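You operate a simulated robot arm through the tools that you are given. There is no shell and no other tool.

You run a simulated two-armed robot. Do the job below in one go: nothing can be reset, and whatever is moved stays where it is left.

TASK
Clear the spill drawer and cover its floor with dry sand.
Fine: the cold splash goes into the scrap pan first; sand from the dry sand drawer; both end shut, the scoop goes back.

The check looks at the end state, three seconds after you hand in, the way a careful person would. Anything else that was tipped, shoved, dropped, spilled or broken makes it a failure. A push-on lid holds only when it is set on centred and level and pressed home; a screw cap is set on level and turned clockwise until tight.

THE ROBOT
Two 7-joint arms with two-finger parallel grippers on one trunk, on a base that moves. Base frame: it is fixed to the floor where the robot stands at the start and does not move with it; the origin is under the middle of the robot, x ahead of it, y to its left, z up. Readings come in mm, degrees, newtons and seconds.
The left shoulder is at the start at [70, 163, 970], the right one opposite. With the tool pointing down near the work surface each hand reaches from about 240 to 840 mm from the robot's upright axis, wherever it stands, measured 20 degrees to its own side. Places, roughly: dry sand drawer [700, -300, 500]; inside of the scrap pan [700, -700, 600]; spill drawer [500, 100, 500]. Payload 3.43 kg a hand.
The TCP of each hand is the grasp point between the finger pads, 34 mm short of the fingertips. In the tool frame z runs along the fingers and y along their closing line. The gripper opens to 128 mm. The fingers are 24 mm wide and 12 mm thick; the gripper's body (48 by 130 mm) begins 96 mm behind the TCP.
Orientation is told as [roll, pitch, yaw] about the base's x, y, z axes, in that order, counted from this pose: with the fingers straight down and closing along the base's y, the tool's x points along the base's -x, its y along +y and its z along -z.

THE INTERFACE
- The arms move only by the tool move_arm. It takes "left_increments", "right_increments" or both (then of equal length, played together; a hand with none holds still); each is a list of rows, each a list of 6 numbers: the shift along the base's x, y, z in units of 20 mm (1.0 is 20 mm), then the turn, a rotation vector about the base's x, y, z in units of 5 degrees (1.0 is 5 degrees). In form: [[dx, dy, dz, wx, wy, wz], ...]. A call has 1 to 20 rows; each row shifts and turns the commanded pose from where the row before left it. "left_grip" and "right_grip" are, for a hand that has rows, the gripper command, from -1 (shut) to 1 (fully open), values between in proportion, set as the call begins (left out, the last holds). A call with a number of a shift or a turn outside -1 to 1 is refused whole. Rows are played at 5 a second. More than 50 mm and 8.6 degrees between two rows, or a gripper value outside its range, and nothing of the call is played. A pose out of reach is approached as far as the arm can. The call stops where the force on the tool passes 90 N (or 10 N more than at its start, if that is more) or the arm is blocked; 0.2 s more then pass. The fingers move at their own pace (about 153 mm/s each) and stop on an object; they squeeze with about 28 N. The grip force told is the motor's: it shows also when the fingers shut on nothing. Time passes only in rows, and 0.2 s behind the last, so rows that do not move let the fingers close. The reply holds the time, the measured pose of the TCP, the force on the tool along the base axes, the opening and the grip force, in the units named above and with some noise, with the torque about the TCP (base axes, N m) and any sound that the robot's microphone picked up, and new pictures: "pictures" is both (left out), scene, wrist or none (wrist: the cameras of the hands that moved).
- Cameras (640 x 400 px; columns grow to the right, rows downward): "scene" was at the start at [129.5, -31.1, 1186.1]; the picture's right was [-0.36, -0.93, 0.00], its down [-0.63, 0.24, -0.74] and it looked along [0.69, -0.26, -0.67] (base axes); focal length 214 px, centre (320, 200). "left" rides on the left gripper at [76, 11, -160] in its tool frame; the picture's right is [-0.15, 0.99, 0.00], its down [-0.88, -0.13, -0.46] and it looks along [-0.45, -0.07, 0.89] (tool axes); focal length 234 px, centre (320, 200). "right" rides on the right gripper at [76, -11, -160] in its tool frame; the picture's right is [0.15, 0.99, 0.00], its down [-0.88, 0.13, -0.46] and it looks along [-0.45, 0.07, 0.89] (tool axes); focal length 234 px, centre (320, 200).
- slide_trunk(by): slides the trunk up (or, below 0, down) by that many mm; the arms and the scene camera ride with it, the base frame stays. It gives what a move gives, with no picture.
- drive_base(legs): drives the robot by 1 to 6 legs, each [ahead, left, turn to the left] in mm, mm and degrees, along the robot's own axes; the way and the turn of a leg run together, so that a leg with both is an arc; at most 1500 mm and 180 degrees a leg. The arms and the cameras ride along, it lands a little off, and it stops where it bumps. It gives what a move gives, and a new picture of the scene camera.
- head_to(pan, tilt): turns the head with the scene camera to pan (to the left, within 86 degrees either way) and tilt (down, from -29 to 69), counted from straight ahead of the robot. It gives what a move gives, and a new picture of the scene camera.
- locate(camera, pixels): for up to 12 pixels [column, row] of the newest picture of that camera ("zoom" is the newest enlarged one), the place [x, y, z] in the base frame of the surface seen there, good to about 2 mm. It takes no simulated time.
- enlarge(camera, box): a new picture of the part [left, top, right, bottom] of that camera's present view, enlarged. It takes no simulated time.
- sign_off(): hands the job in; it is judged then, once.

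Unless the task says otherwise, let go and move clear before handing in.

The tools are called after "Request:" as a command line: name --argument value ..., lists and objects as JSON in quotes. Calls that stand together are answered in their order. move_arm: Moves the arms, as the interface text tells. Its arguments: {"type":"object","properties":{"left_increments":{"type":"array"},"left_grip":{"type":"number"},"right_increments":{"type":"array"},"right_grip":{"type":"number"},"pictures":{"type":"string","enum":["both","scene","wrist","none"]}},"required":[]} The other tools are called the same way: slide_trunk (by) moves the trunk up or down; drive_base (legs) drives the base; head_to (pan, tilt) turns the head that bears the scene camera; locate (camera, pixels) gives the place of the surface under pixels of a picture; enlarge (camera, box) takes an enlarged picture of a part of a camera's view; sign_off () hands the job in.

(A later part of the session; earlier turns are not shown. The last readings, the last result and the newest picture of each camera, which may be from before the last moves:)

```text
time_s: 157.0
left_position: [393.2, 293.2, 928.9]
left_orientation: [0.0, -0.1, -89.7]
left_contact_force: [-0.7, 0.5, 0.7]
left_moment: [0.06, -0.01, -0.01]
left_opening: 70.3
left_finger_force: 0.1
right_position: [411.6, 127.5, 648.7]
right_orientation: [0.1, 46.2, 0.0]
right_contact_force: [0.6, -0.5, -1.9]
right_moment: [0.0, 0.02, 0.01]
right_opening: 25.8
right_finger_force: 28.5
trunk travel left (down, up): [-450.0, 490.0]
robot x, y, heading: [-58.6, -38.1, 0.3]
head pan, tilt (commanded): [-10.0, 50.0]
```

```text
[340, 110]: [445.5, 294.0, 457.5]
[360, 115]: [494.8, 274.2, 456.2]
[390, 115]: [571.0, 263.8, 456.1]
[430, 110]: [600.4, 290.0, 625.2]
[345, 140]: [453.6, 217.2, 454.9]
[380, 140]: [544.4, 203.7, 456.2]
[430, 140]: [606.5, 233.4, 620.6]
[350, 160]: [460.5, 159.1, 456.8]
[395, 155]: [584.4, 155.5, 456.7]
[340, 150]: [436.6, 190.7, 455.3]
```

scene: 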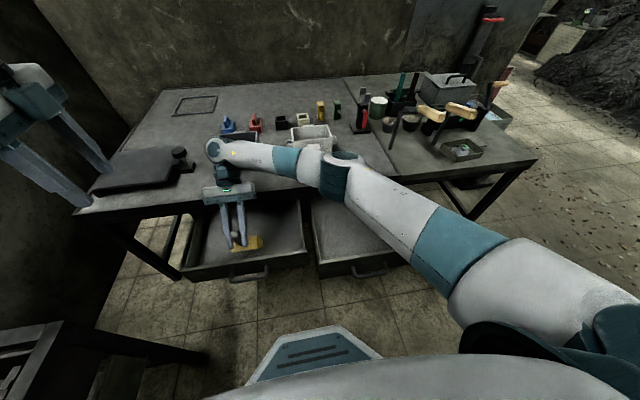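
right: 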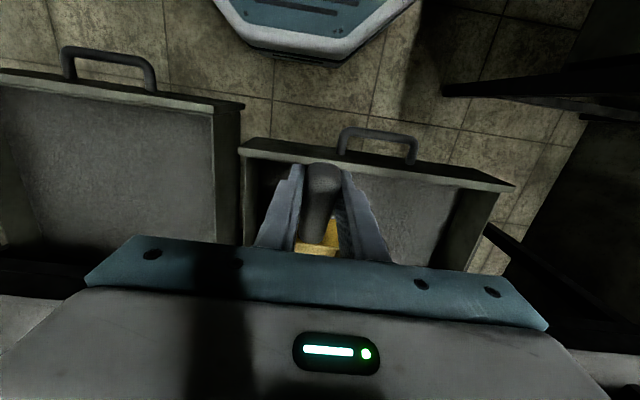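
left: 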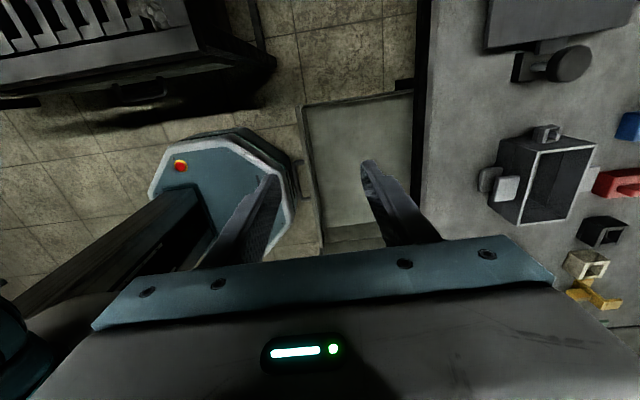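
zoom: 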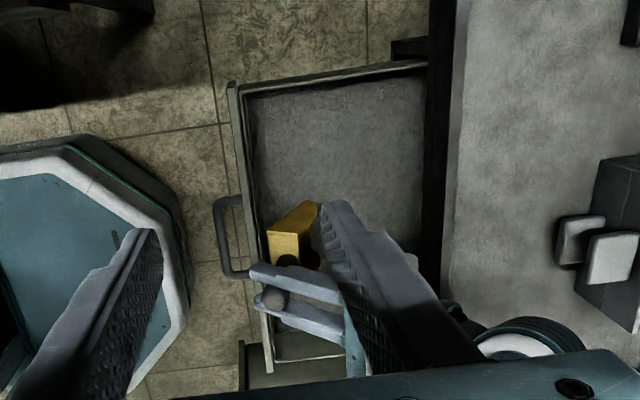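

The scoop is empty again (-1.9 N), but the measured surface hardly rose. I'll lift the scoop back out of the way and look at the drawer more carefully.

Request:
move_arm --right_increments '[[-0.5, 0, 0.5, 0, 0, 0], [-0.5, 0, 0.8, 0, -0.5, 0], [-0.5, -0.5, 0.8, 0, -1, 0], [-0.5, -0.8, 0.8, 0, -1, 0], [-0.3, -1, 0, 0, -1, 0], [0, -1, 0, 0, -1, 0], [0, -1, 0, 0, -1, 0], [0, -1, 0, 0, -1, 0], [0, -1, 0, 0, -0.8, 0], [0, -1, 0, 0, 0, 0], [0, -1, 0, 0, 0, 0], [0, -1, 0, 0, 0, 0], [0, -1, 0, 0, 0, 0], [0, -1, 0, 0, 0, 0], [0, -1, 0, 0, 0, 0], [0, -1, 0, 0, 0, 0]]'

Request:
enlarge --camera "scene" --box '[170, 170, 330, 300]'

Request:
enlarge --camera "left" --box '[240, 60, 480, 260]'

```text
time_s: 160.4
left_position: [392.9, 292.8, 931.1]
left_orientation: [0.0, 0.1, -89.5]
left_contact_force: [-0.7, -1.3, 0.8]
left_moment: [-0.01, 0.0, 0.05]
left_opening: 70.1
left_finger_force: 0.1
right_position: [365.6, -139.9, 705.9]
right_orientation: [0.0, 9.7, 0.0]
right_contact_force: [-1.0, 0.0, -2.0]
right_moment: [0.02, 0.11, -0.02]
right_opening: 25.8
right_finger_force: 27.8
trunk travel left (down, up): [-450.0, 490.0]
robot x, y, heading: [-62.6, -40.4, 0.4]
head pan, tilt (commanded): [-10.0, 50.0]
```

scene: 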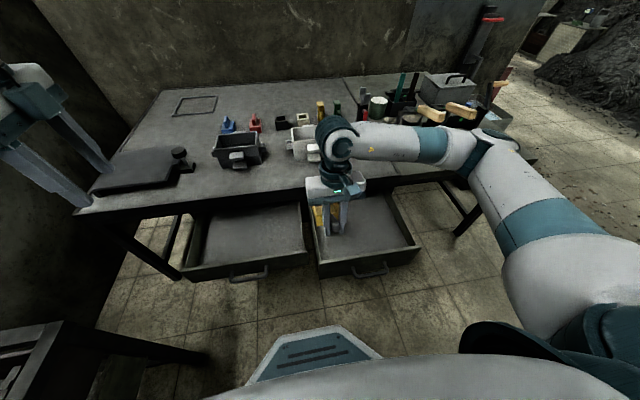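
right: 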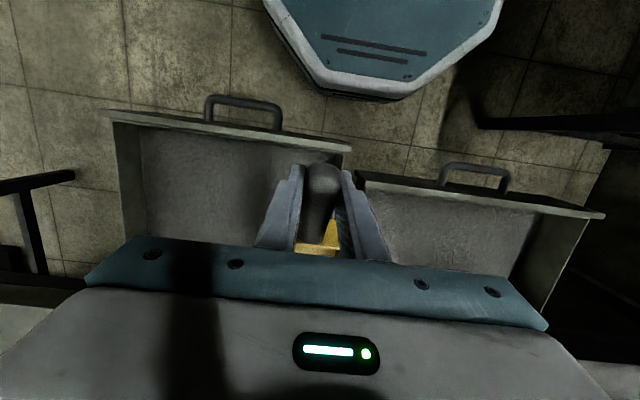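

```text
3.08 times, centred on (250, 235) of scene
```

zoom: 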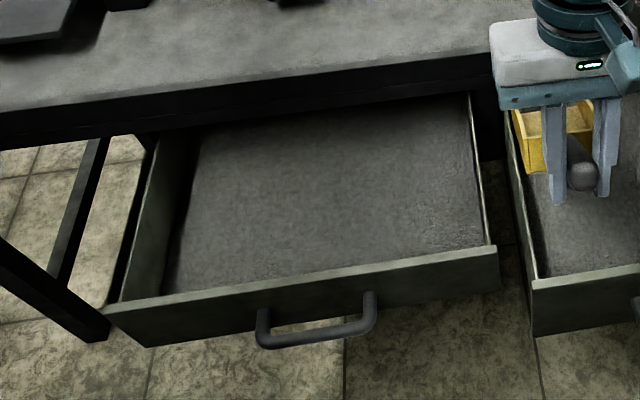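

```text
2.00 times, centred on (360, 160) of left
```

zoom: 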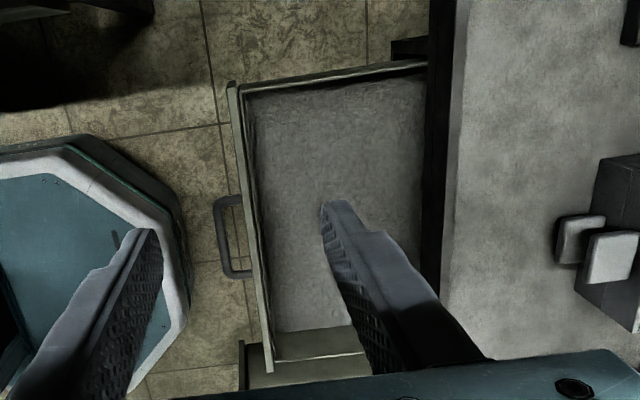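

Request:
locate --camera "scene" --pixels '[[220, 230], [240, 220], [260, 210], [280, 215], [300, 230], [295, 240], [270, 245], [250, 250], [230, 255], [215, 250], [290, 212], [265, 230]]'

Request:
locate --camera "left" --pixels '[[335, 110], [365, 110], [390, 105], [340, 130], [370, 130], [400, 130], [345, 160], [380, 160], [340, 190], [390, 190], [345, 215], [360, 222]]'

Request:
locate --camera "right" --pixels '[[400, 210], [450, 210], [500, 220], [420, 230], [480, 240], [520, 230], [440, 250], [390, 230], [170, 160], [220, 170], [250, 160], [200, 210]]'

```text
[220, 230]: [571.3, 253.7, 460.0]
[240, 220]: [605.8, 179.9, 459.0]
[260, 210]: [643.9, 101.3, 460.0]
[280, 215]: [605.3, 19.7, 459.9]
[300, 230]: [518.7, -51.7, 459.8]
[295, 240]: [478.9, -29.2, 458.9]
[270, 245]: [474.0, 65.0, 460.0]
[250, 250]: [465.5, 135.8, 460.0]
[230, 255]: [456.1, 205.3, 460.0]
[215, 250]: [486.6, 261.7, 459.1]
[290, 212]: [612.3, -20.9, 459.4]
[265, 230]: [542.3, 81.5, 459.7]
```

```text
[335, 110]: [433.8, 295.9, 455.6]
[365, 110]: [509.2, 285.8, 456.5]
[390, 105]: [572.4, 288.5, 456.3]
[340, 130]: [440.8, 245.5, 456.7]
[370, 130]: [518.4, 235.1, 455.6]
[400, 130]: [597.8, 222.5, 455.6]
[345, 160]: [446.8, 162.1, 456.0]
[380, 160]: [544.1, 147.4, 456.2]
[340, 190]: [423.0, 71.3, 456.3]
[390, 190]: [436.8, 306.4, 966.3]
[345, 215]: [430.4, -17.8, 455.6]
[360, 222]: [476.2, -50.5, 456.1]
```

```text
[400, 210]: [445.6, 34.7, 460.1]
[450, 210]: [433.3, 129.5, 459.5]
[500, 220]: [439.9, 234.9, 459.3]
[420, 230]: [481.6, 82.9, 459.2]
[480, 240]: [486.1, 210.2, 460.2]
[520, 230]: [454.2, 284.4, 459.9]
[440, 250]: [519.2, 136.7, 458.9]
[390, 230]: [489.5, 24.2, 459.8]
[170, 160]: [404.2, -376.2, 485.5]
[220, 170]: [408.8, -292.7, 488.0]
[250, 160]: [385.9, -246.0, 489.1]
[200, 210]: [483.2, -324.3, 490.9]
```

The scene and right cameras agree: the spill drawer's sand surface is now uniformly at z≈459.5, about 5–6 mm deep over the whole visible floor. I'll add another scoop or two for a generous cover, this time from y≈-320.

Request:
move_arm --right_increments '[[0.15, -1, 0, 0, 0.03, 0], [0.15, -1, 0, 0, 0.03, 0], [0.15, -1, 0, 0, 0.03, 0], [0.15, -1, 0, 0, 0.03, 0], [0.15, -1, 0, 0, 0.03, 0], [0.15, -1, 0, 0, 0.03, 0], [0.15, -1, 0, 0, 0.03, 0], [0.15, -1, 0, 0, 0.03, 0], [0.15, -1, -0.6, 0, 0.03, 0], [0, 0, -1, 0, 0, 0], [0, 0, -1, 0, 0, 0], [0, 0, -1, 0, 0, 0], [0, 0, -1, 0, 0, 0], [0, 0, -1, 0, 0, 0]]' --pictures "scene"

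Request:
enlarge --camera "scene" --box '[290, 150, 450, 290]'

```text
time_s: 163.4
left_position: [393.4, 294.7, 929.7]
left_orientation: [0.0, -0.1, -89.7]
left_contact_force: [-0.6, 1.1, 0.2]
left_moment: [-0.04, 0.0, 0.0]
left_opening: 70.4
left_finger_force: 0.1
right_position: [394.8, -321.5, 595.6]
right_orientation: [0.0, 10.9, 0.0]
right_contact_force: [-0.5, 0.0, -2.2]
right_moment: [-0.01, 0.12, -0.01]
right_opening: 25.9
right_finger_force: 27.5
trunk travel left (down, up): [-450.0, 490.0]
robot x, y, heading: [-62.2, -36.9, 0.4]
head pan, tilt (commanded): [-10.0, 50.0]
```

scene: 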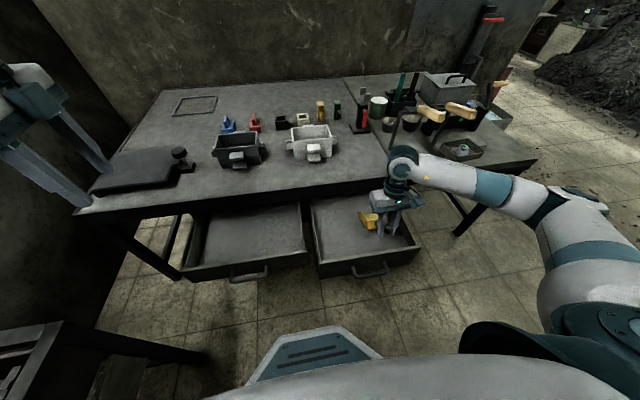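

```text
2.86 times, centred on (370, 220) of scene
```

zoom: 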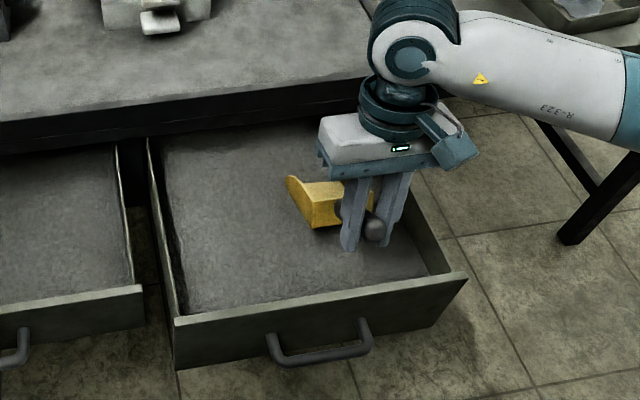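

Request:
move_arm --right_increments '[[0.15, 0, -0.65, 0, 0, 0], [0.15, 0, -0.65, 0, 0, 0], [0.15, 0, -0.65, 0, 0, 0], [0.25, 0, -0.27, 0, -0.5, 0], [0.25, 0, -0.27, 0, -0.5, 0], [0.25, 0, -0.27, 0, -0.5, 0], [0.25, 0, -0.27, 0, -0.5, 0], [0.35, 0, 0, 0, 0, 0], [0.35, 0, 0, 0, 0, 0]]' --pictures "none"

Request:
move_arm --right_increments '[[-0.5, 0, 0.2, 0, -0.8, 0], [-0.5, 0, 0.2, 0, -0.8, 0], [-0.5, 0, 0.2, 0, -0.8, 0], [-0.3, 0, 0.5, 0, 0, 0], [0, 0, 0.6, 0, 0, 0], [0, 0, 0.6, 0, 0, 0], [0, 0, 0.6, 0, 0, 0], [0, 0, 0.6, 0, 0, 0], [0, 0, 0.6, 0, 0, 0], [0, 0, 0.6, 0, 0, 0], [0, 0, 0.6, 0, 0, 0], [0, 0, 0.6, 0, 0, 0], [0, 0, 0.6, 0, 0, 0], [0, 0, 0, 0, 0, 0]]' --pictures "scene"

Request:
enlarge --camera "scene" --box '[290, 150, 450, 290]'

```text
time_s: 165.4
left_position: [394.8, 293.9, 931.5]
left_orientation: [-0.1, 0.0, -89.7]
left_contact_force: [-0.3, -0.1, 0.4]
left_moment: [-0.03, 0.02, -0.02]
left_opening: 70.2
left_finger_force: 0.2
right_position: [434.1, -321.6, 534.7]
right_orientation: [-0.1, 1.0, 0.0]
right_contact_force: [0.3, -0.1, -4.2]
right_moment: [0.01, 0.29, -0.03]
right_opening: 26.0
right_finger_force: 28.2
trunk travel left (down, up): [-450.0, 490.0]
robot x, y, heading: [-59.0, -37.0, 0.2]
head pan, tilt (commanded): [-10.0, 50.0]
```

```text
time_s: 168.4
left_position: [394.8, 293.9, 929.7]
left_orientation: [0.0, -0.1, -89.8]
left_contact_force: [-0.2, 0.2, -0.6]
left_moment: [0.01, -0.04, 0.01]
left_opening: 70.6
left_finger_force: 0.0
right_position: [398.8, -321.8, 663.8]
right_orientation: [0.0, -10.8, 0.0]
right_contact_force: [0.7, -0.3, -6.2]
right_moment: [0.0, 0.34, -0.01]
right_opening: 25.7
right_finger_force: 27.9
trunk travel left (down, up): [-450.0, 490.0]
robot x, y, heading: [-55.8, -38.0, 0.2]
head pan, tilt (commanded): [-10.0, 50.0]
```

scene: 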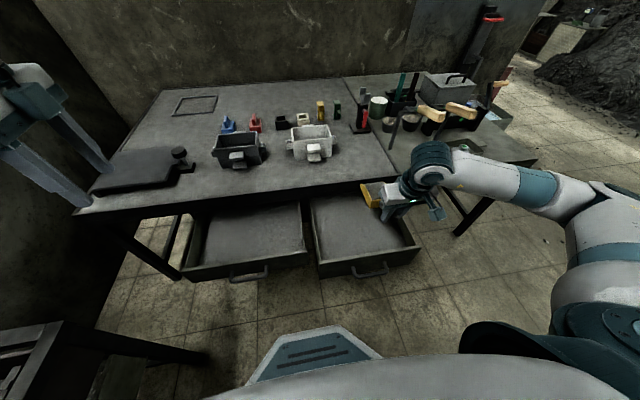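

```text
2.86 times, centred on (370, 220) of scene
```

zoom: 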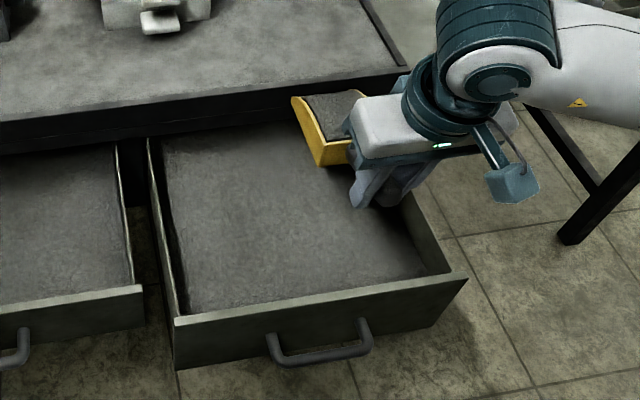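

Loaded again (-6.2 N). I'll carry it across to the spill drawer in one smooth move.

Request:
move_arm --right_increments '[[0, 0.5, 0, 0, 0, 0], [0, 0.8, 0, 0, 0, 0], [-0.15, 1, 0, 0, 0, 0], [-0.15, 1, 0, 0, 0, 0], [-0.15, 1, 0, 0, 0, 0], [-0.15, 1, 0, 0, 0, 0], [-0.15, 1, 0, 0, 0, 0], [-0.15, 1, 0, 0, 0, 0], [-0.15, 1, 0, 0, 0, 0], [-0.15, 1, 0, 0, 0, 0], [-0.15, 1, 0, 0, 0, 0], [-0.15, 1, 0, 0, 0, 0], [-0.15, 1, 0, 0, 0, 0], [-0.15, 1, 0, 0, 0, 0], [-0.15, 1, 0, 0, 0, 0], [-0.15, 1, 0, 0, 0, 0], [-0.15, 1, 0, 0, 0, 0], [-0.15, 1, 0, 0, 0, 0], [-0.15, 0.8, 0, 0, 0, 0], [0, 0.5, 0, 0, 0, 0]]' --pictures "none"

Request:
move_arm --right_increments '[[0, 0.3, -0.2, 0, 1, 0], [0, 0.3, -0.2, 0, 1, 0], [0, 0.3, -0.2, 0, 1, 0], [0, 0.3, -0.2, 0, 1, 0], [0, 0.3, -0.1, 0, 1, 0], [0.4, 0.3, 0, 0, 0.8, 0], [0.4, 0.3, 0, 0, 0.8, 0], [0.4, 0.3, 0, 0, 0.8, 0], [0.4, 0.3, 0, 0, 0.8, 0], [0.4, 0.3, 0, 0, 0.8, 0], [0.4, 0.3, 0, 0, 0.8, 0], [0.4, 0.3, 0, 0, 0.8, 0], [0.4, 0.3, 0, 0, 0.8, 0], [0, 0, 0, 0, 0, 0], [0, 0, 0, 0, 0, 0]]' --pictures "scene"

Request:
enlarge --camera "scene" --box '[170, 170, 330, 300]'

```text
time_s: 172.6
left_position: [394.1, 294.4, 930.0]
left_orientation: [0.0, -0.1, -89.7]
left_contact_force: [0.4, 0.6, 0.2]
left_moment: [0.01, -0.02, 0.02]
left_opening: 70.4
left_finger_force: 0.2
right_position: [347.5, 52.2, 666.1]
right_orientation: [0.0, -10.9, 0.0]
right_contact_force: [-0.2, -0.2, -5.1]
right_moment: [-0.01, 0.35, -0.01]
right_opening: 26.1
right_finger_force: 28.4
trunk travel left (down, up): [-450.0, 490.0]
robot x, y, heading: [-62.9, -40.8, 0.3]
head pan, tilt (commanded): [-10.0, 50.0]
```

```text
time_s: 175.8
left_position: [393.2, 294.4, 929.7]
left_orientation: [0.1, -0.1, -89.7]
left_contact_force: [0.1, 0.6, -0.5]
left_moment: [-0.01, 0.04, 0.01]
left_opening: 70.5
left_finger_force: 0.0
right_position: [413.4, 130.4, 644.5]
right_orientation: [0.1, 46.0, -0.1]
right_contact_force: [-0.4, -0.6, -2.5]
right_moment: [0.0, 0.02, 0.04]
right_opening: 25.7
right_finger_force: 28.0
trunk travel left (down, up): [-450.0, 490.0]
robot x, y, heading: [-61.4, -41.7, 0.3]
head pan, tilt (commanded): [-10.0, 50.0]
```

scene: 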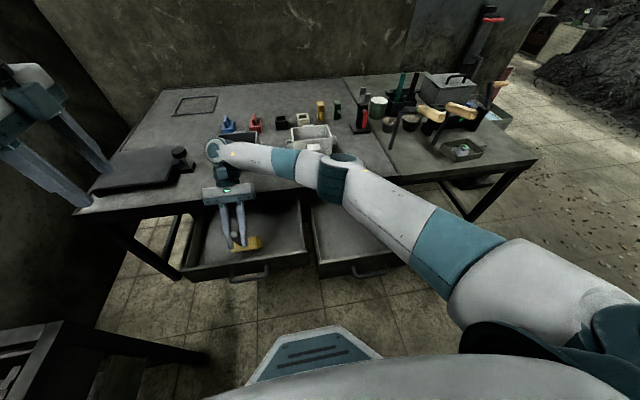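

```text
3.08 times, centred on (250, 235) of scene
```

zoom: 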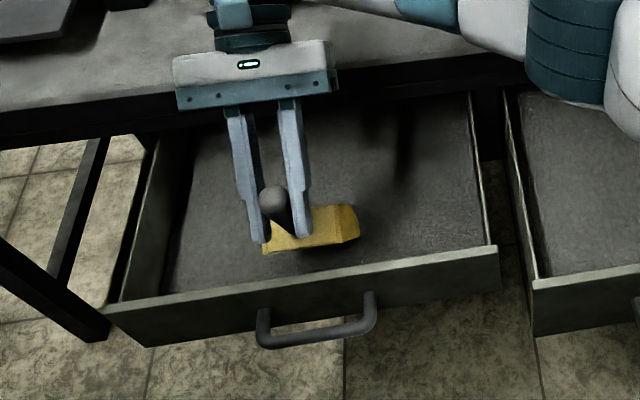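

Request:
locate --camera "scene" --pixels '[[220, 230], [280, 215], [300, 230], [295, 240], [285, 245], [215, 250], [225, 260], [290, 212], [222, 240], [260, 205], [230, 220], [275, 222]]'

Request:
move_arm --right_increments '[[-0.5, 0, 0.5, 0, 0, 0], [-0.5, 0, 0.8, 0, -0.5, 0], [-0.5, -0.5, 0.8, 0, -1, 0], [-0.5, -0.8, 0.8, 0, -1, 0], [-0.3, -1, 0, 0, -1, 0], [0, -1, 0, 0, -1, 0], [0, -1, 0, 0, -1, 0], [0, -1, 0, 0, -1, 0], [0, -1, 0, 0, -0.5, 0], [0, -1, 0, 0, 0, 0], [0, -1, 0, 0, 0, 0], [0, -1, 0, 0, 0, 0], [0.2, -1, 0, 0, 0, 0], [0.3, -1, 0, 0, 0, 0], [0.3, -1, 0, 0, 0, 0], [0.3, -1, 0, 0, 0, 0], [0.3, -1, 0, 0, 0, 0], [0.1, -1, 0, 0, 0, 0], [0, -1, 0, 0, 0, 0]]'

Request:
enlarge --camera "scene" --box '[170, 170, 430, 300]'

```text
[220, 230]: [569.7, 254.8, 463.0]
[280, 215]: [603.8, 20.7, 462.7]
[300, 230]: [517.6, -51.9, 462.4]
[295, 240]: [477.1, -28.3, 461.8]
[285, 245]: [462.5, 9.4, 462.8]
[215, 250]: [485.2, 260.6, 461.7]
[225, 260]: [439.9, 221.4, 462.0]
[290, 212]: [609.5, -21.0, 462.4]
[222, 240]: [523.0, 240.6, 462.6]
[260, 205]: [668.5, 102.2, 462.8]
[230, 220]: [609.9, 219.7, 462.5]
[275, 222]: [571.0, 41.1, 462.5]
```

```text
time_s: 179.8
left_position: [393.4, 292.3, 930.4]
left_orientation: [0.0, -0.1, -89.6]
left_contact_force: [-0.6, -0.3, 0.7]
left_moment: [0.02, 0.0, -0.01]
left_opening: 70.6
left_finger_force: 0.0
right_position: [396.2, -195.2, 703.0]
right_orientation: [0.1, 10.9, 0.0]
right_contact_force: [0.4, 0.5, -1.4]
right_moment: [0.0, 0.1, -0.01]
right_opening: 25.7
right_finger_force: 28.1
trunk travel left (down, up): [-450.0, 490.0]
robot x, y, heading: [-58.1, -34.8, 0.2]
head pan, tilt (commanded): [-10.0, 50.0]
```

scene: 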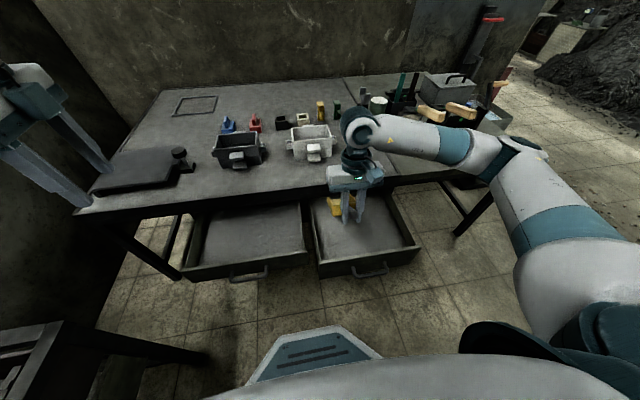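
right: 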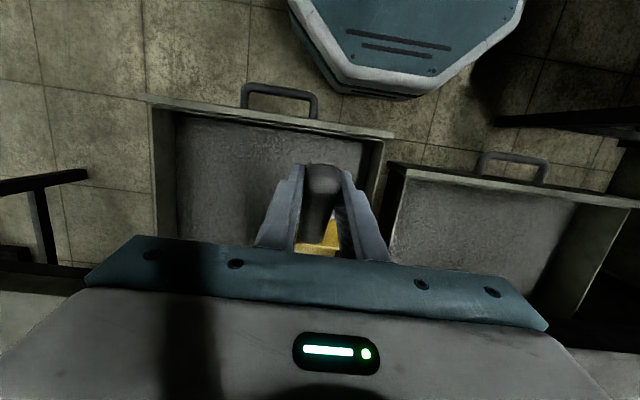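

```text
2.46 times, centred on (300, 235) of scene
```

zoom: 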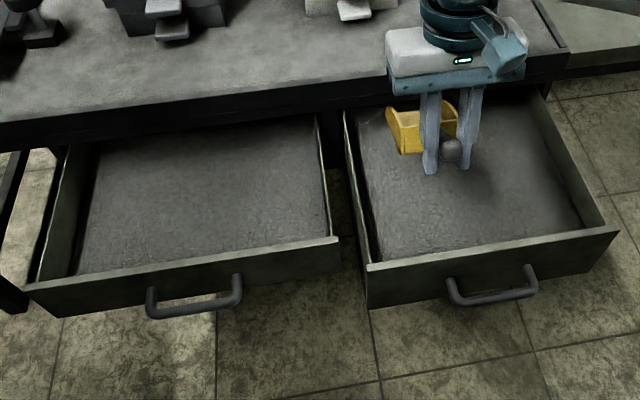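

The layer now sits uniformly at z≈462.5, about 8.5 mm deep, and the scoop is empty (-1.4 N). One last scoop from y≈-260 will bring it over a centimetre.

Request:
move_arm --right_increments '[[0, -0.9, -0.4, 0, 0, 0], [0, -0.9, -0.6, 0, 0, 0], [0, -0.9, -0.8, 0, 0, 0], [0, -0.5, -0.8, 0, 0, 0], [0, 0, -1, 0, 0, 0], [0, 0, -1, 0, 0, 0], [0, 0, -0.9, 0, 0, 0], [0.1, 0, -0.7, 0, 0, 0], [0.1, 0, -0.7, 0, 0, 0], [0.1, 0, -0.6, 0, 0, 0], [0.25, 0, -0.27, 0, -0.5, 0], [0.25, 0, -0.27, 0, -0.5, 0], [0.25, 0, -0.27, 0, -0.5, 0], [0.25, 0, -0.27, 0, -0.5, 0], [0.35, 0, 0, 0, 0, 0], [0.35, 0, 0, 0, 0, 0]]' --pictures "none"

Request:
move_arm --right_increments '[[-0.5, 0, 0.2, 0, -0.8, 0], [-0.5, 0, 0.2, 0, -0.8, 0], [-0.5, 0, 0.2, 0, -0.8, 0], [-0.3, 0, 0.5, 0, 0, 0], [0, 0, 0.6, 0, 0, 0], [0, 0, 0.6, 0, 0, 0], [0, 0, 0.6, 0, 0, 0], [0, 0, 0.6, 0, 0, 0], [0, 0, 0.6, 0, 0, 0], [0, 0, 0.6, 0, 0, 0], [0, 0, 0.6, 0, 0, 0], [0, 0, 0.6, 0, 0, 0], [0, 0, 0.6, 0, 0, 0], [0, 0, 0, 0, 0, 0]]' --pictures "scene"

Request:
enlarge --camera "scene" --box '[290, 150, 450, 290]'

```text
time_s: 183.2
left_position: [393.0, 293.1, 929.8]
left_orientation: [0.0, 0.0, -89.7]
left_contact_force: [-0.4, 0.2, 0.2]
left_moment: [-0.03, 0.02, -0.03]
left_opening: 70.4
left_finger_force: 0.0
right_position: [435.3, -260.8, 532.7]
right_orientation: [0.0, 1.0, 0.0]
right_contact_force: [-0.3, 0.1, -5.6]
right_moment: [-0.03, 0.29, 0.0]
right_opening: 25.8
right_finger_force: 27.5
trunk travel left (down, up): [-450.0, 490.0]
robot x, y, heading: [-60.7, -39.1, 0.3]
head pan, tilt (commanded): [-10.0, 50.0]
```

```text
time_s: 186.2
left_position: [394.0, 293.5, 931.2]
left_orientation: [0.0, 0.0, -89.7]
left_contact_force: [-0.9, 0.4, -0.3]
left_moment: [0.01, -0.01, -0.01]
left_opening: 70.2
left_finger_force: 0.0
right_position: [402.1, -261.5, 661.8]
right_orientation: [0.0, -11.0, 0.0]
right_contact_force: [0.7, 0.4, -5.2]
right_moment: [-0.01, 0.37, 0.02]
right_opening: 25.8
right_finger_force: 28.0
trunk travel left (down, up): [-450.0, 490.0]
robot x, y, heading: [-62.0, -39.4, 0.0]
head pan, tilt (commanded): [-10.0, 50.0]
```

scene: 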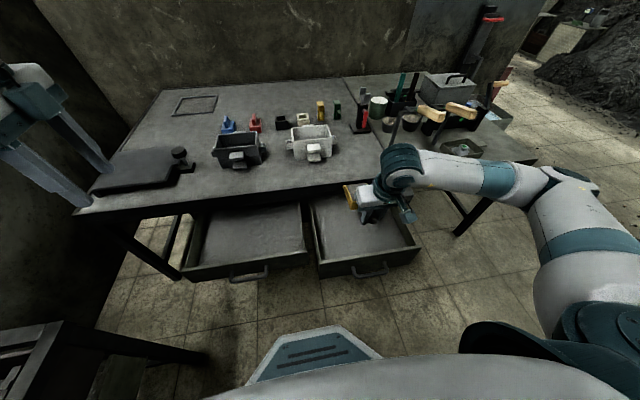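

```text
2.86 times, centred on (370, 220) of scene
```

zoom: 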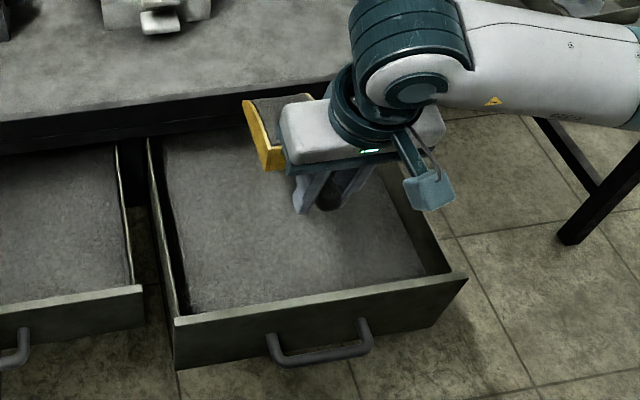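

The last load is up (-5.2 N). I'll carry it over and pour as before.

Request:
move_arm --right_increments '[[0, 0.5, 0, 0, 0, 0], [0, 0.8, 0, 0, 0, 0], [-0.17, 1, 0.1, 0, 0, 0], [-0.17, 1, 0.1, 0, 0, 0], [-0.17, 1, 0, 0, 0, 0], [-0.17, 1, 0, 0, 0, 0], [-0.17, 1, 0, 0, 0, 0], [-0.17, 1, 0, 0, 0, 0], [-0.17, 1, 0, 0, 0, 0], [-0.17, 1, 0, 0, 0, 0], [-0.17, 1, 0, 0, 0, 0], [-0.17, 1, 0, 0, 0, 0], [-0.17, 1, 0, 0, 0, 0], [-0.17, 1, 0, 0, 0, 0], [-0.17, 1, 0, 0, 0, 0], [-0.17, 1, 0, 0, 0, 0], [-0.17, 0.8, 0, 0, 0, 0], [-0.17, 0.5, 0, 0, 0, 0]]' --pictures "none"

Request:
move_arm --right_increments '[[0, 0.3, -0.2, 0, 1, 0], [0, 0.3, -0.2, 0, 1, 0], [0, 0.3, -0.2, 0, 1, 0], [0, 0.3, -0.2, 0, 1, 0], [0, 0.3, -0.1, 0, 1, 0], [0.4, 0.3, 0, 0, 0.8, 0], [0.4, 0.3, 0, 0, 0.8, 0], [0.4, 0.3, 0, 0, 0.8, 0], [0.4, 0.3, 0, 0, 0.8, 0], [0.4, 0.3, 0, 0, 0.8, 0], [0.4, 0.3, 0, 0, 0.8, 0], [0.4, 0.3, 0, 0, 0.8, 0], [0.4, 0.3, 0, 0, 0.8, 0], [0, 0, 0, 0, 0.6, 0], [0, 0, 0, 0, 0.6, 0], [0, 0, 0, 0, 0, 0], [0, 0, 0, 0, 0, 0]]' --pictures "scene"

Request:
enlarge --camera "scene" --box '[170, 170, 430, 300]'

Request:
locate --camera "scene" --pixels '[[220, 230], [280, 215], [300, 230], [295, 240], [285, 245], [215, 250], [225, 260], [290, 212], [222, 240], [260, 205], [230, 220], [275, 222]]'

```text
time_s: 190.0
left_position: [393.5, 294.1, 930.2]
left_orientation: [0.1, -0.1, -89.7]
left_contact_force: [0.9, 0.1, -0.4]
left_moment: [0.01, 0.01, 0.03]
left_opening: 70.5
left_finger_force: 0.1
right_position: [343.6, 72.9, 666.1]
right_orientation: [0.0, -11.1, -0.1]
right_contact_force: [0.2, -0.1, -5.1]
right_moment: [0.01, 0.34, -0.02]
right_opening: 25.8
right_finger_force: 27.6
trunk travel left (down, up): [-450.0, 490.0]
robot x, y, heading: [-58.2, -35.8, 0.5]
head pan, tilt (commanded): [-10.0, 50.0]
```

```text
time_s: 193.6
left_position: [393.1, 294.7, 929.6]
left_orientation: [0.1, 0.0, -89.7]
left_contact_force: [-0.1, -0.2, 0.5]
left_moment: [-0.02, 0.01, -0.03]
left_opening: 70.5
left_finger_force: 0.1
right_position: [407.8, 149.6, 647.5]
right_orientation: [0.0, 52.1, 0.0]
right_contact_force: [-1.2, -0.5, -2.4]
right_moment: [0.01, 0.05, 0.01]
right_opening: 25.8
right_finger_force: 28.4
trunk travel left (down, up): [-450.0, 490.0]
robot x, y, heading: [-60.2, -38.1, 0.2]
head pan, tilt (commanded): [-10.0, 50.0]
```

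scene: 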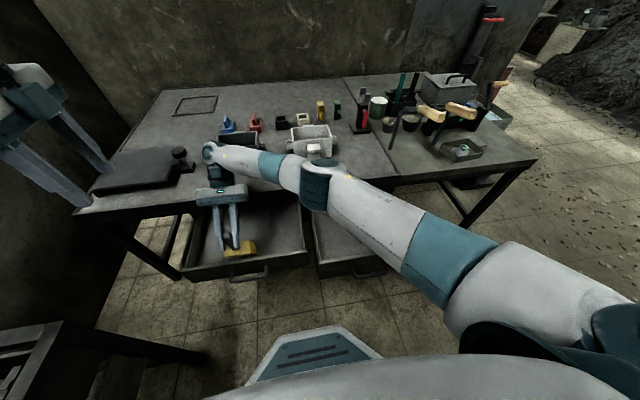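

```text
2.46 times, centred on (300, 235) of scene
```

zoom: 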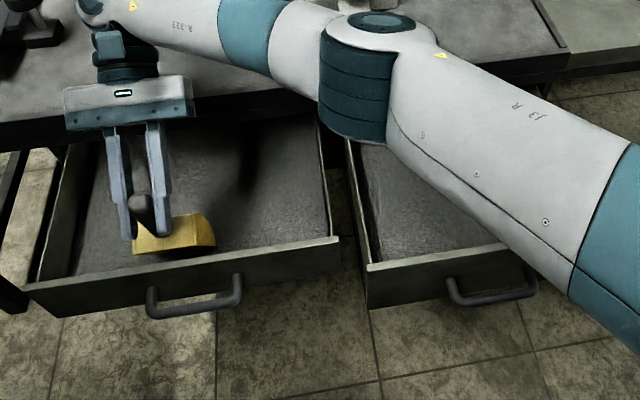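

```text
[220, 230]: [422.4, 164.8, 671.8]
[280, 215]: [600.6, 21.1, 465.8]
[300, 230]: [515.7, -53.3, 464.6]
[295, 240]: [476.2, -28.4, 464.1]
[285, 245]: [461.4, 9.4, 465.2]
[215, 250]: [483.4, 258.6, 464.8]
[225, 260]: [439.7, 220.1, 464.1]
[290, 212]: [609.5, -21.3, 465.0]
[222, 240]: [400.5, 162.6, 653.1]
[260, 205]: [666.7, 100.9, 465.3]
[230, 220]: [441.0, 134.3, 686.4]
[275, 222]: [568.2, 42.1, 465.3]
```

The sand surface is now at z≈465, about 11 mm deep everywhere I can see. I'll lift the empty scoop out, level it and bring it back toward its place on the table.

Request:
move_arm --right_increments '[[-0.5, 0, 0.5, 0, 0, 0], [-0.5, 0, 0.8, 0, -0.5, 0], [-0.5, -0.5, 0.8, 0, -1, 0], [-0.5, -0.8, 0.8, 0, -1, 0], [-0.3, -1, 0.5, 0, -1, 0], [0, -1, 0.2, 0, -1, 0], [0, -1, 0.2, 0, -1, 0], [0, -1, 0.2, 0, -1, 0], [0, -1, 0.2, 0, -1, 0], [0, -1, 0.2, 0, -1, 0], [0, -1, 0.2, 0, -1, 0], [0, -1, 0.2, 0, -1, 0], [0, -1, 0, 0, -0.5, 0], [0.3, -1, 0, 0, 0, 0], [0.3, -1, 0, 0, 0, 0], [0.3, -1, 0, 0, 0, 0], [0.3, -1, 0, 0, 0, 0], [0.3, -1, 0, 0, 0, 0], [0.3, -1, 0, 0, 0, 0], [0.3, -1, 0, 0, 0, 0]]'

Request:
enlarge --camera "scene" --box '[170, 150, 430, 300]'

```text
time_s: 197.8
left_position: [393.9, 293.2, 929.9]
left_orientation: [0.1, 0.0, -89.7]
left_contact_force: [0.1, -0.1, 0.7]
left_moment: [0.04, -0.01, 0.04]
left_opening: 70.3
left_finger_force: 0.1
right_position: [404.4, -195.7, 744.0]
right_orientation: [0.0, -3.1, 0.0]
right_contact_force: [-0.7, 0.4, -2.6]
right_moment: [0.01, 0.13, 0.04]
right_opening: 25.4
right_finger_force: 27.8
trunk travel left (down, up): [-450.0, 490.0]
robot x, y, heading: [-57.8, -36.9, 0.3]
head pan, tilt (commanded): [-10.0, 50.0]
```

scene: 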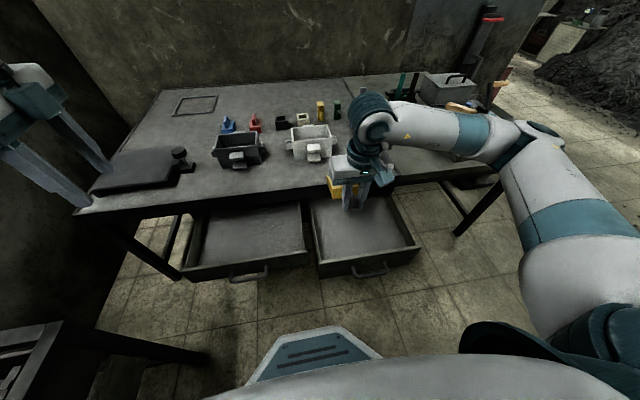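
right: 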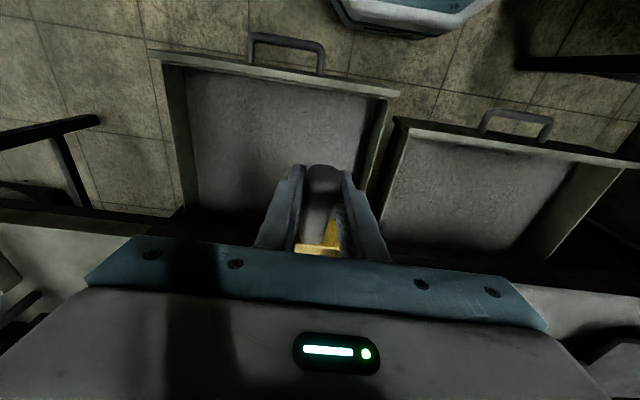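

```text
2.46 times, centred on (300, 225) of scene
```

zoom: 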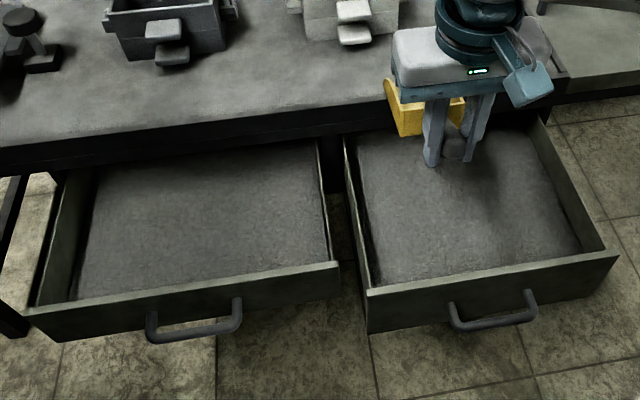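

Request:
enlarge --camera "scene" --box '[310, 160, 390, 220]'

```text
6.67 times, centred on (350, 190) of scene
```

zoom: 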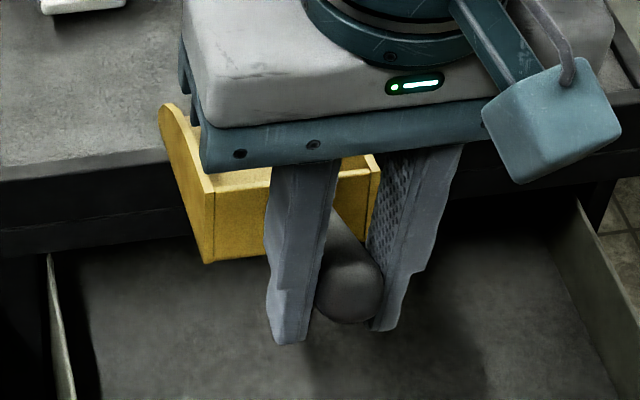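

Request:
locate --camera "zoom" --pixels '[[166, 118], [180, 150], [192, 180], [200, 210], [207, 190], [205, 255], [213, 258], [235, 215], [345, 290], [350, 310], [340, 250], [255, 175]]'

```text
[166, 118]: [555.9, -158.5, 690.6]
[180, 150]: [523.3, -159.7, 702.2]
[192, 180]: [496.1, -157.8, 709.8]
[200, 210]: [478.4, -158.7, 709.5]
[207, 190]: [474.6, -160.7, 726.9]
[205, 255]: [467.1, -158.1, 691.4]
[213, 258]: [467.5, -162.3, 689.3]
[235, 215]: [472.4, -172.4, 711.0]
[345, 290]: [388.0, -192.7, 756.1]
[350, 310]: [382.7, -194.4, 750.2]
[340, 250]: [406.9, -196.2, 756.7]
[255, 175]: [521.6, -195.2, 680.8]
```

The scoop sits about 14° nose-down relative to the hand, so I'll set the hand to -14.4° pitch to make it level, and -2.8° yaw as when picked. I'll go right first, then forward over its original spot at height.

Request:
move_arm --right_increments '[[0.2, -0.95, 0.15, 0, -0.1, 0], [0.2, -0.95, 0.15, 0, -0.1, 0], [0.2, -0.95, 0.15, 0, -0.2, 0], [0.2, -0.95, 0.15, 0, -0.2, 0], [0.2, -0.95, 0.15, 0, -0.2, 0], [0.2, -0.93, 0.15, 0, -0.2, 0], [0.95, 0, 0, 0, -0.2, -0.06], [0.95, 0, 0, 0, -0.2, -0.06], [0.95, 0, 0, 0, -0.2, -0.06], [0.95, 0, 0, 0, -0.2, -0.06], [0.95, 0, 0, 0, -0.2, -0.06], [0.95, 0, 0, 0, -0.26, -0.06], [0.95, 0, 0, 0, 0, -0.06], [0.95, 0, 0, 0, 0, -0.06], [0.95, 0, 0, 0, 0, -0.06], [0.9, 0, 0, 0, 0, -0.02], [0.9, 0, 0, 0, 0, 0]]'

Request:
enlarge --camera "scene" --box '[310, 90, 450, 200]'

```text
time_s: 201.4
left_position: [394.2, 295.3, 929.8]
left_orientation: [0.1, 0.0, -89.7]
left_contact_force: [-0.4, -0.3, -0.3]
left_moment: [-0.02, 0.01, -0.02]
left_opening: 70.4
left_finger_force: 0.1
right_position: [636.4, -309.2, 762.6]
right_orientation: [0.2, -14.3, -2.6]
right_contact_force: [-0.6, 0.8, -2.9]
right_moment: [0.0, 0.17, 0.0]
right_opening: 25.8
right_finger_force: 28.0
trunk travel left (down, up): [-450.0, 490.0]
robot x, y, heading: [-60.7, -30.4, 0.3]
head pan, tilt (commanded): [-10.0, 50.0]
```

scene: 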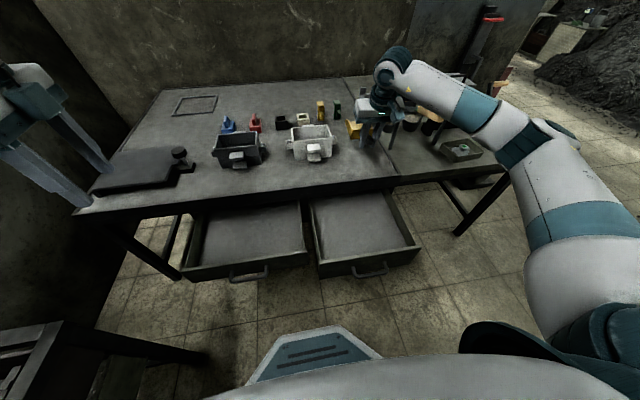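
right: 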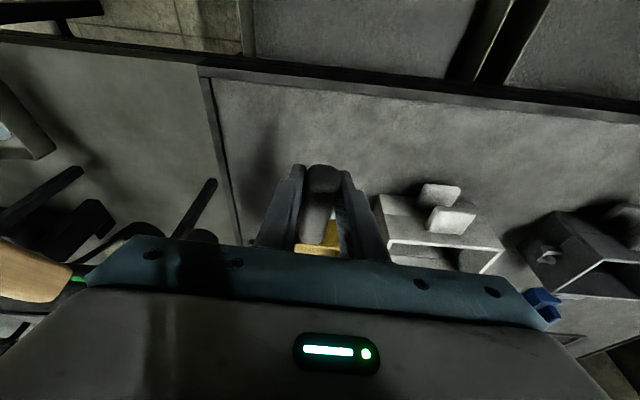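

```text
3.64 times, centred on (380, 145) of scene
```

zoom: 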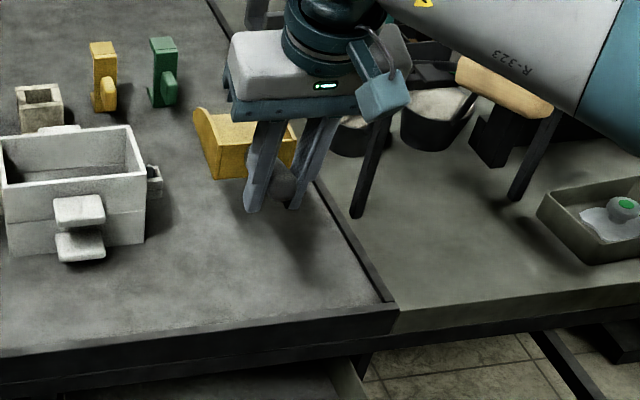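

Request:
locate --camera "zoom" --pixels '[[200, 120], [208, 140], [216, 165], [219, 150], [219, 176], [240, 160], [230, 165], [270, 185], [196, 112]]'

Request:
enlarge --camera "scene" --box '[345, 110, 395, 150]'

```text
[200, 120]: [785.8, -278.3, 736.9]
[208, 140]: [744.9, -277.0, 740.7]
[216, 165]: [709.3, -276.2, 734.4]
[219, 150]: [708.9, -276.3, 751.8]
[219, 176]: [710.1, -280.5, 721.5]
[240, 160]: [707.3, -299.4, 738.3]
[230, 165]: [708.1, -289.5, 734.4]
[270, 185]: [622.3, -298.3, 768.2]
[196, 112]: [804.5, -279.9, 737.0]
```

```text
10.00 times, centred on (370, 130) of scene
```

zoom: 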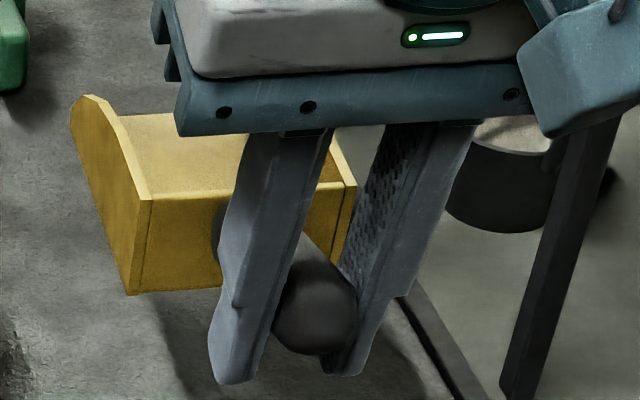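

The back wall is vertical (x 709 at z 722–752), so the scoop is level and over its original place. I'll lower it to just above the table, then set it down with light contact.

Request:
move_arm --right_increments '[[0, 0, -1, 0, 0, 0], [0, 0, -1, 0, 0, 0], [0, 0, -1, 0, 0, 0], [0, 0, -1, 0, 0, 0], [0, 0, -0.5, 0, 0, 0], [0, 0, -0.2, 0, 0, 0]]' --pictures "none"

Request:
move_arm --right_increments '[[0, 0, -0.1, 0, 0, 0], [0, 0, -0.05, 0, 0, 0]]' --pictures "scene"

Request:
enlarge --camera "scene" --box '[330, 110, 410, 170]'

```text
time_s: 202.8
left_position: [393.8, 293.2, 929.8]
left_orientation: [0.1, 0.0, -89.7]
left_contact_force: [0.1, 0.2, 0.0]
left_moment: [0.03, 0.0, 0.03]
left_opening: 70.4
left_finger_force: 0.0
right_position: [636.1, -309.4, 667.3]
right_orientation: [0.1, -14.3, -2.8]
right_contact_force: [0.7, 0.0, -2.4]
right_moment: [0.03, 0.15, 0.0]
right_opening: 25.5
right_finger_force: 27.7
trunk travel left (down, up): [-450.0, 490.0]
robot x, y, heading: [-59.7, -37.3, 0.3]
head pan, tilt (commanded): [-10.0, 50.0]
```

```text
time_s: 203.4
left_position: [393.7, 294.2, 929.1]
left_orientation: [0.0, 0.1, -89.7]
left_contact_force: [-0.7, -0.7, 0.0]
left_moment: [0.0, -0.01, 0.01]
left_opening: 70.4
left_finger_force: 0.1
right_position: [637.6, -309.1, 665.5]
right_orientation: [0.1, -14.3, -2.8]
right_contact_force: [-0.2, -0.2, -1.6]
right_moment: [0.04, 0.12, -0.05]
right_opening: 26.0
right_finger_force: 27.7
trunk travel left (down, up): [-450.0, 490.0]
robot x, y, heading: [-59.4, -36.9, 0.5]
head pan, tilt (commanded): [-10.0, 50.0]
```

scene: 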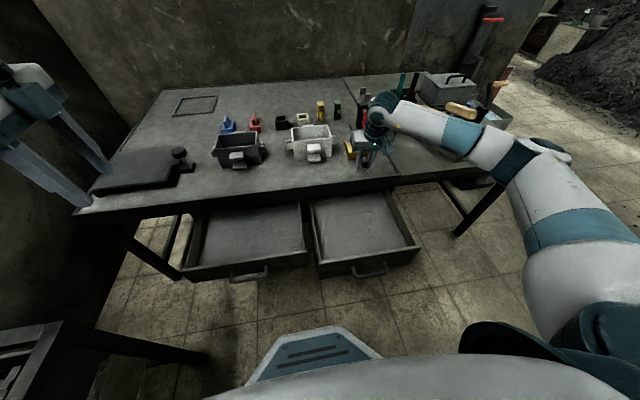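

```text
6.67 times, centred on (370, 140) of scene
```

zoom: 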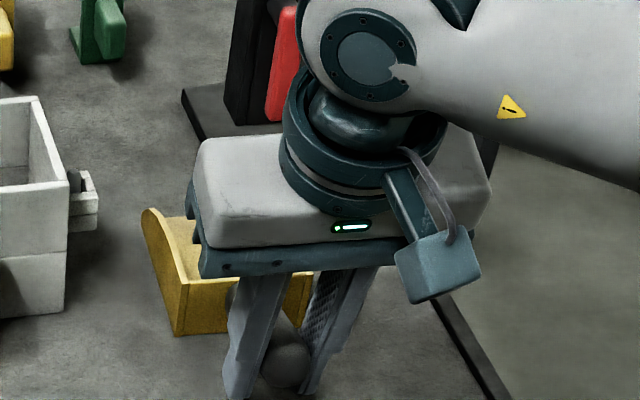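

Request:
move_arm --right_increments '[[0, 0, -0.1, 0, 0, 0], [0, 0, 0, 0, 0, 0]]' --pictures "none"

```text
time_s: 204.0
left_position: [393.9, 294.4, 930.1]
left_orientation: [0.0, 0.0, -89.6]
left_contact_force: [0.1, -0.3, 1.0]
left_moment: [0.04, 0.01, 0.03]
left_opening: 70.1
left_finger_force: 0.0
right_position: [637.3, -311.1, 664.7]
right_orientation: [0.1, -14.3, -2.8]
right_contact_force: [0.0, 0.4, 1.8]
right_moment: [-0.15, -0.17, 0.07]
right_opening: 25.7
right_finger_force: 28.0
trunk travel left (down, up): [-450.0, 490.0]
robot x, y, heading: [-59.6, -37.4, 0.4]
head pan, tilt (commanded): [-10.0, 50.0]
```

The scoop now rests on the table (+1.8 N). I'll open the fingers and rise straight up.

Request:
move_arm --right_increments '[[0, 0, -0.03, 0, 0, 0], [0, 0, 0, 0, 0, 0], [0, 0, 0, 0, 0, 0]]' --right_grip -0.2 --pictures "none"

Request:
move_arm --right_increments '[[0, 0, 0.4, 0, 0, 0], [0, 0, 0.8, 0, 0, 0], [0, 0, 1, 0, 0, 0], [0, 0, 1, 0, 0, 0], [0, 0, 1, 0, 0, 0], [0, 0, 1, 0, 0, 0], [0, 0, 1, 0, 0, 0]]'

Request:
enlarge --camera "scene" --box '[310, 90, 450, 200]'

```text
time_s: 204.8
left_position: [393.8, 293.7, 929.4]
left_orientation: [0.0, 0.0, -89.6]
left_contact_force: [0.7, 0.3, -0.4]
left_moment: [0.01, 0.01, 0.01]
left_opening: 70.2
left_finger_force: 0.1
right_position: [635.9, -310.2, 664.2]
right_orientation: [0.0, -14.3, -2.9]
right_contact_force: [-0.1, 0.7, 0.3]
right_moment: [-0.02, 0.0, 0.0]
right_opening: 51.1
right_finger_force: 0.0
trunk travel left (down, up): [-450.0, 490.0]
robot x, y, heading: [-57.5, -37.5, 0.3]
head pan, tilt (commanded): [-10.0, 50.0]
```

```text
time_s: 206.4
left_position: [393.6, 294.6, 929.7]
left_orientation: [0.1, 0.0, -89.7]
left_contact_force: [0.1, 0.7, 0.1]
left_moment: [0.02, -0.01, 0.01]
left_opening: 70.4
left_finger_force: 0.0
right_position: [635.4, -309.3, 785.7]
right_orientation: [0.0, -14.3, -2.8]
right_contact_force: [0.1, -0.5, 0.1]
right_moment: [-0.03, 0.02, -0.02]
right_opening: 51.3
right_finger_force: 0.1
trunk travel left (down, up): [-450.0, 490.0]
robot x, y, heading: [-59.9, -36.7, 0.2]
head pan, tilt (commanded): [-10.0, 50.0]
```

scene: 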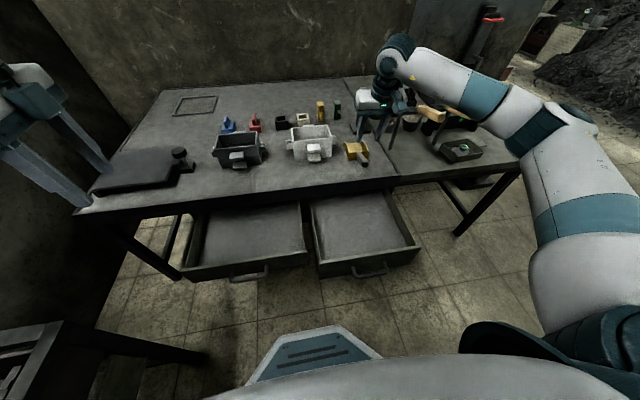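
right: 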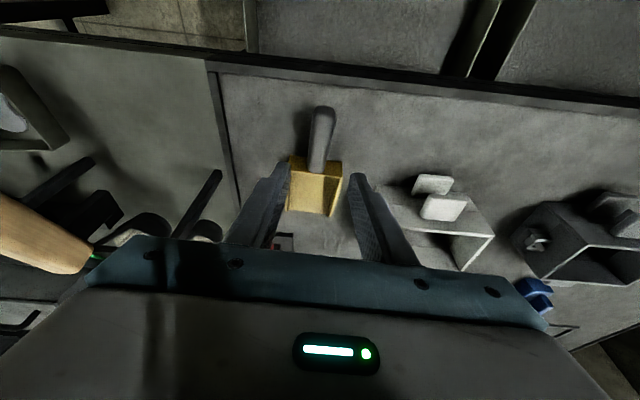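

```text
3.64 times, centred on (380, 145) of scene
```

zoom: 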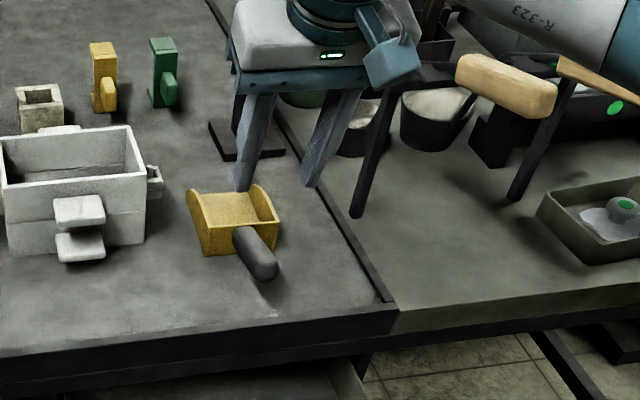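

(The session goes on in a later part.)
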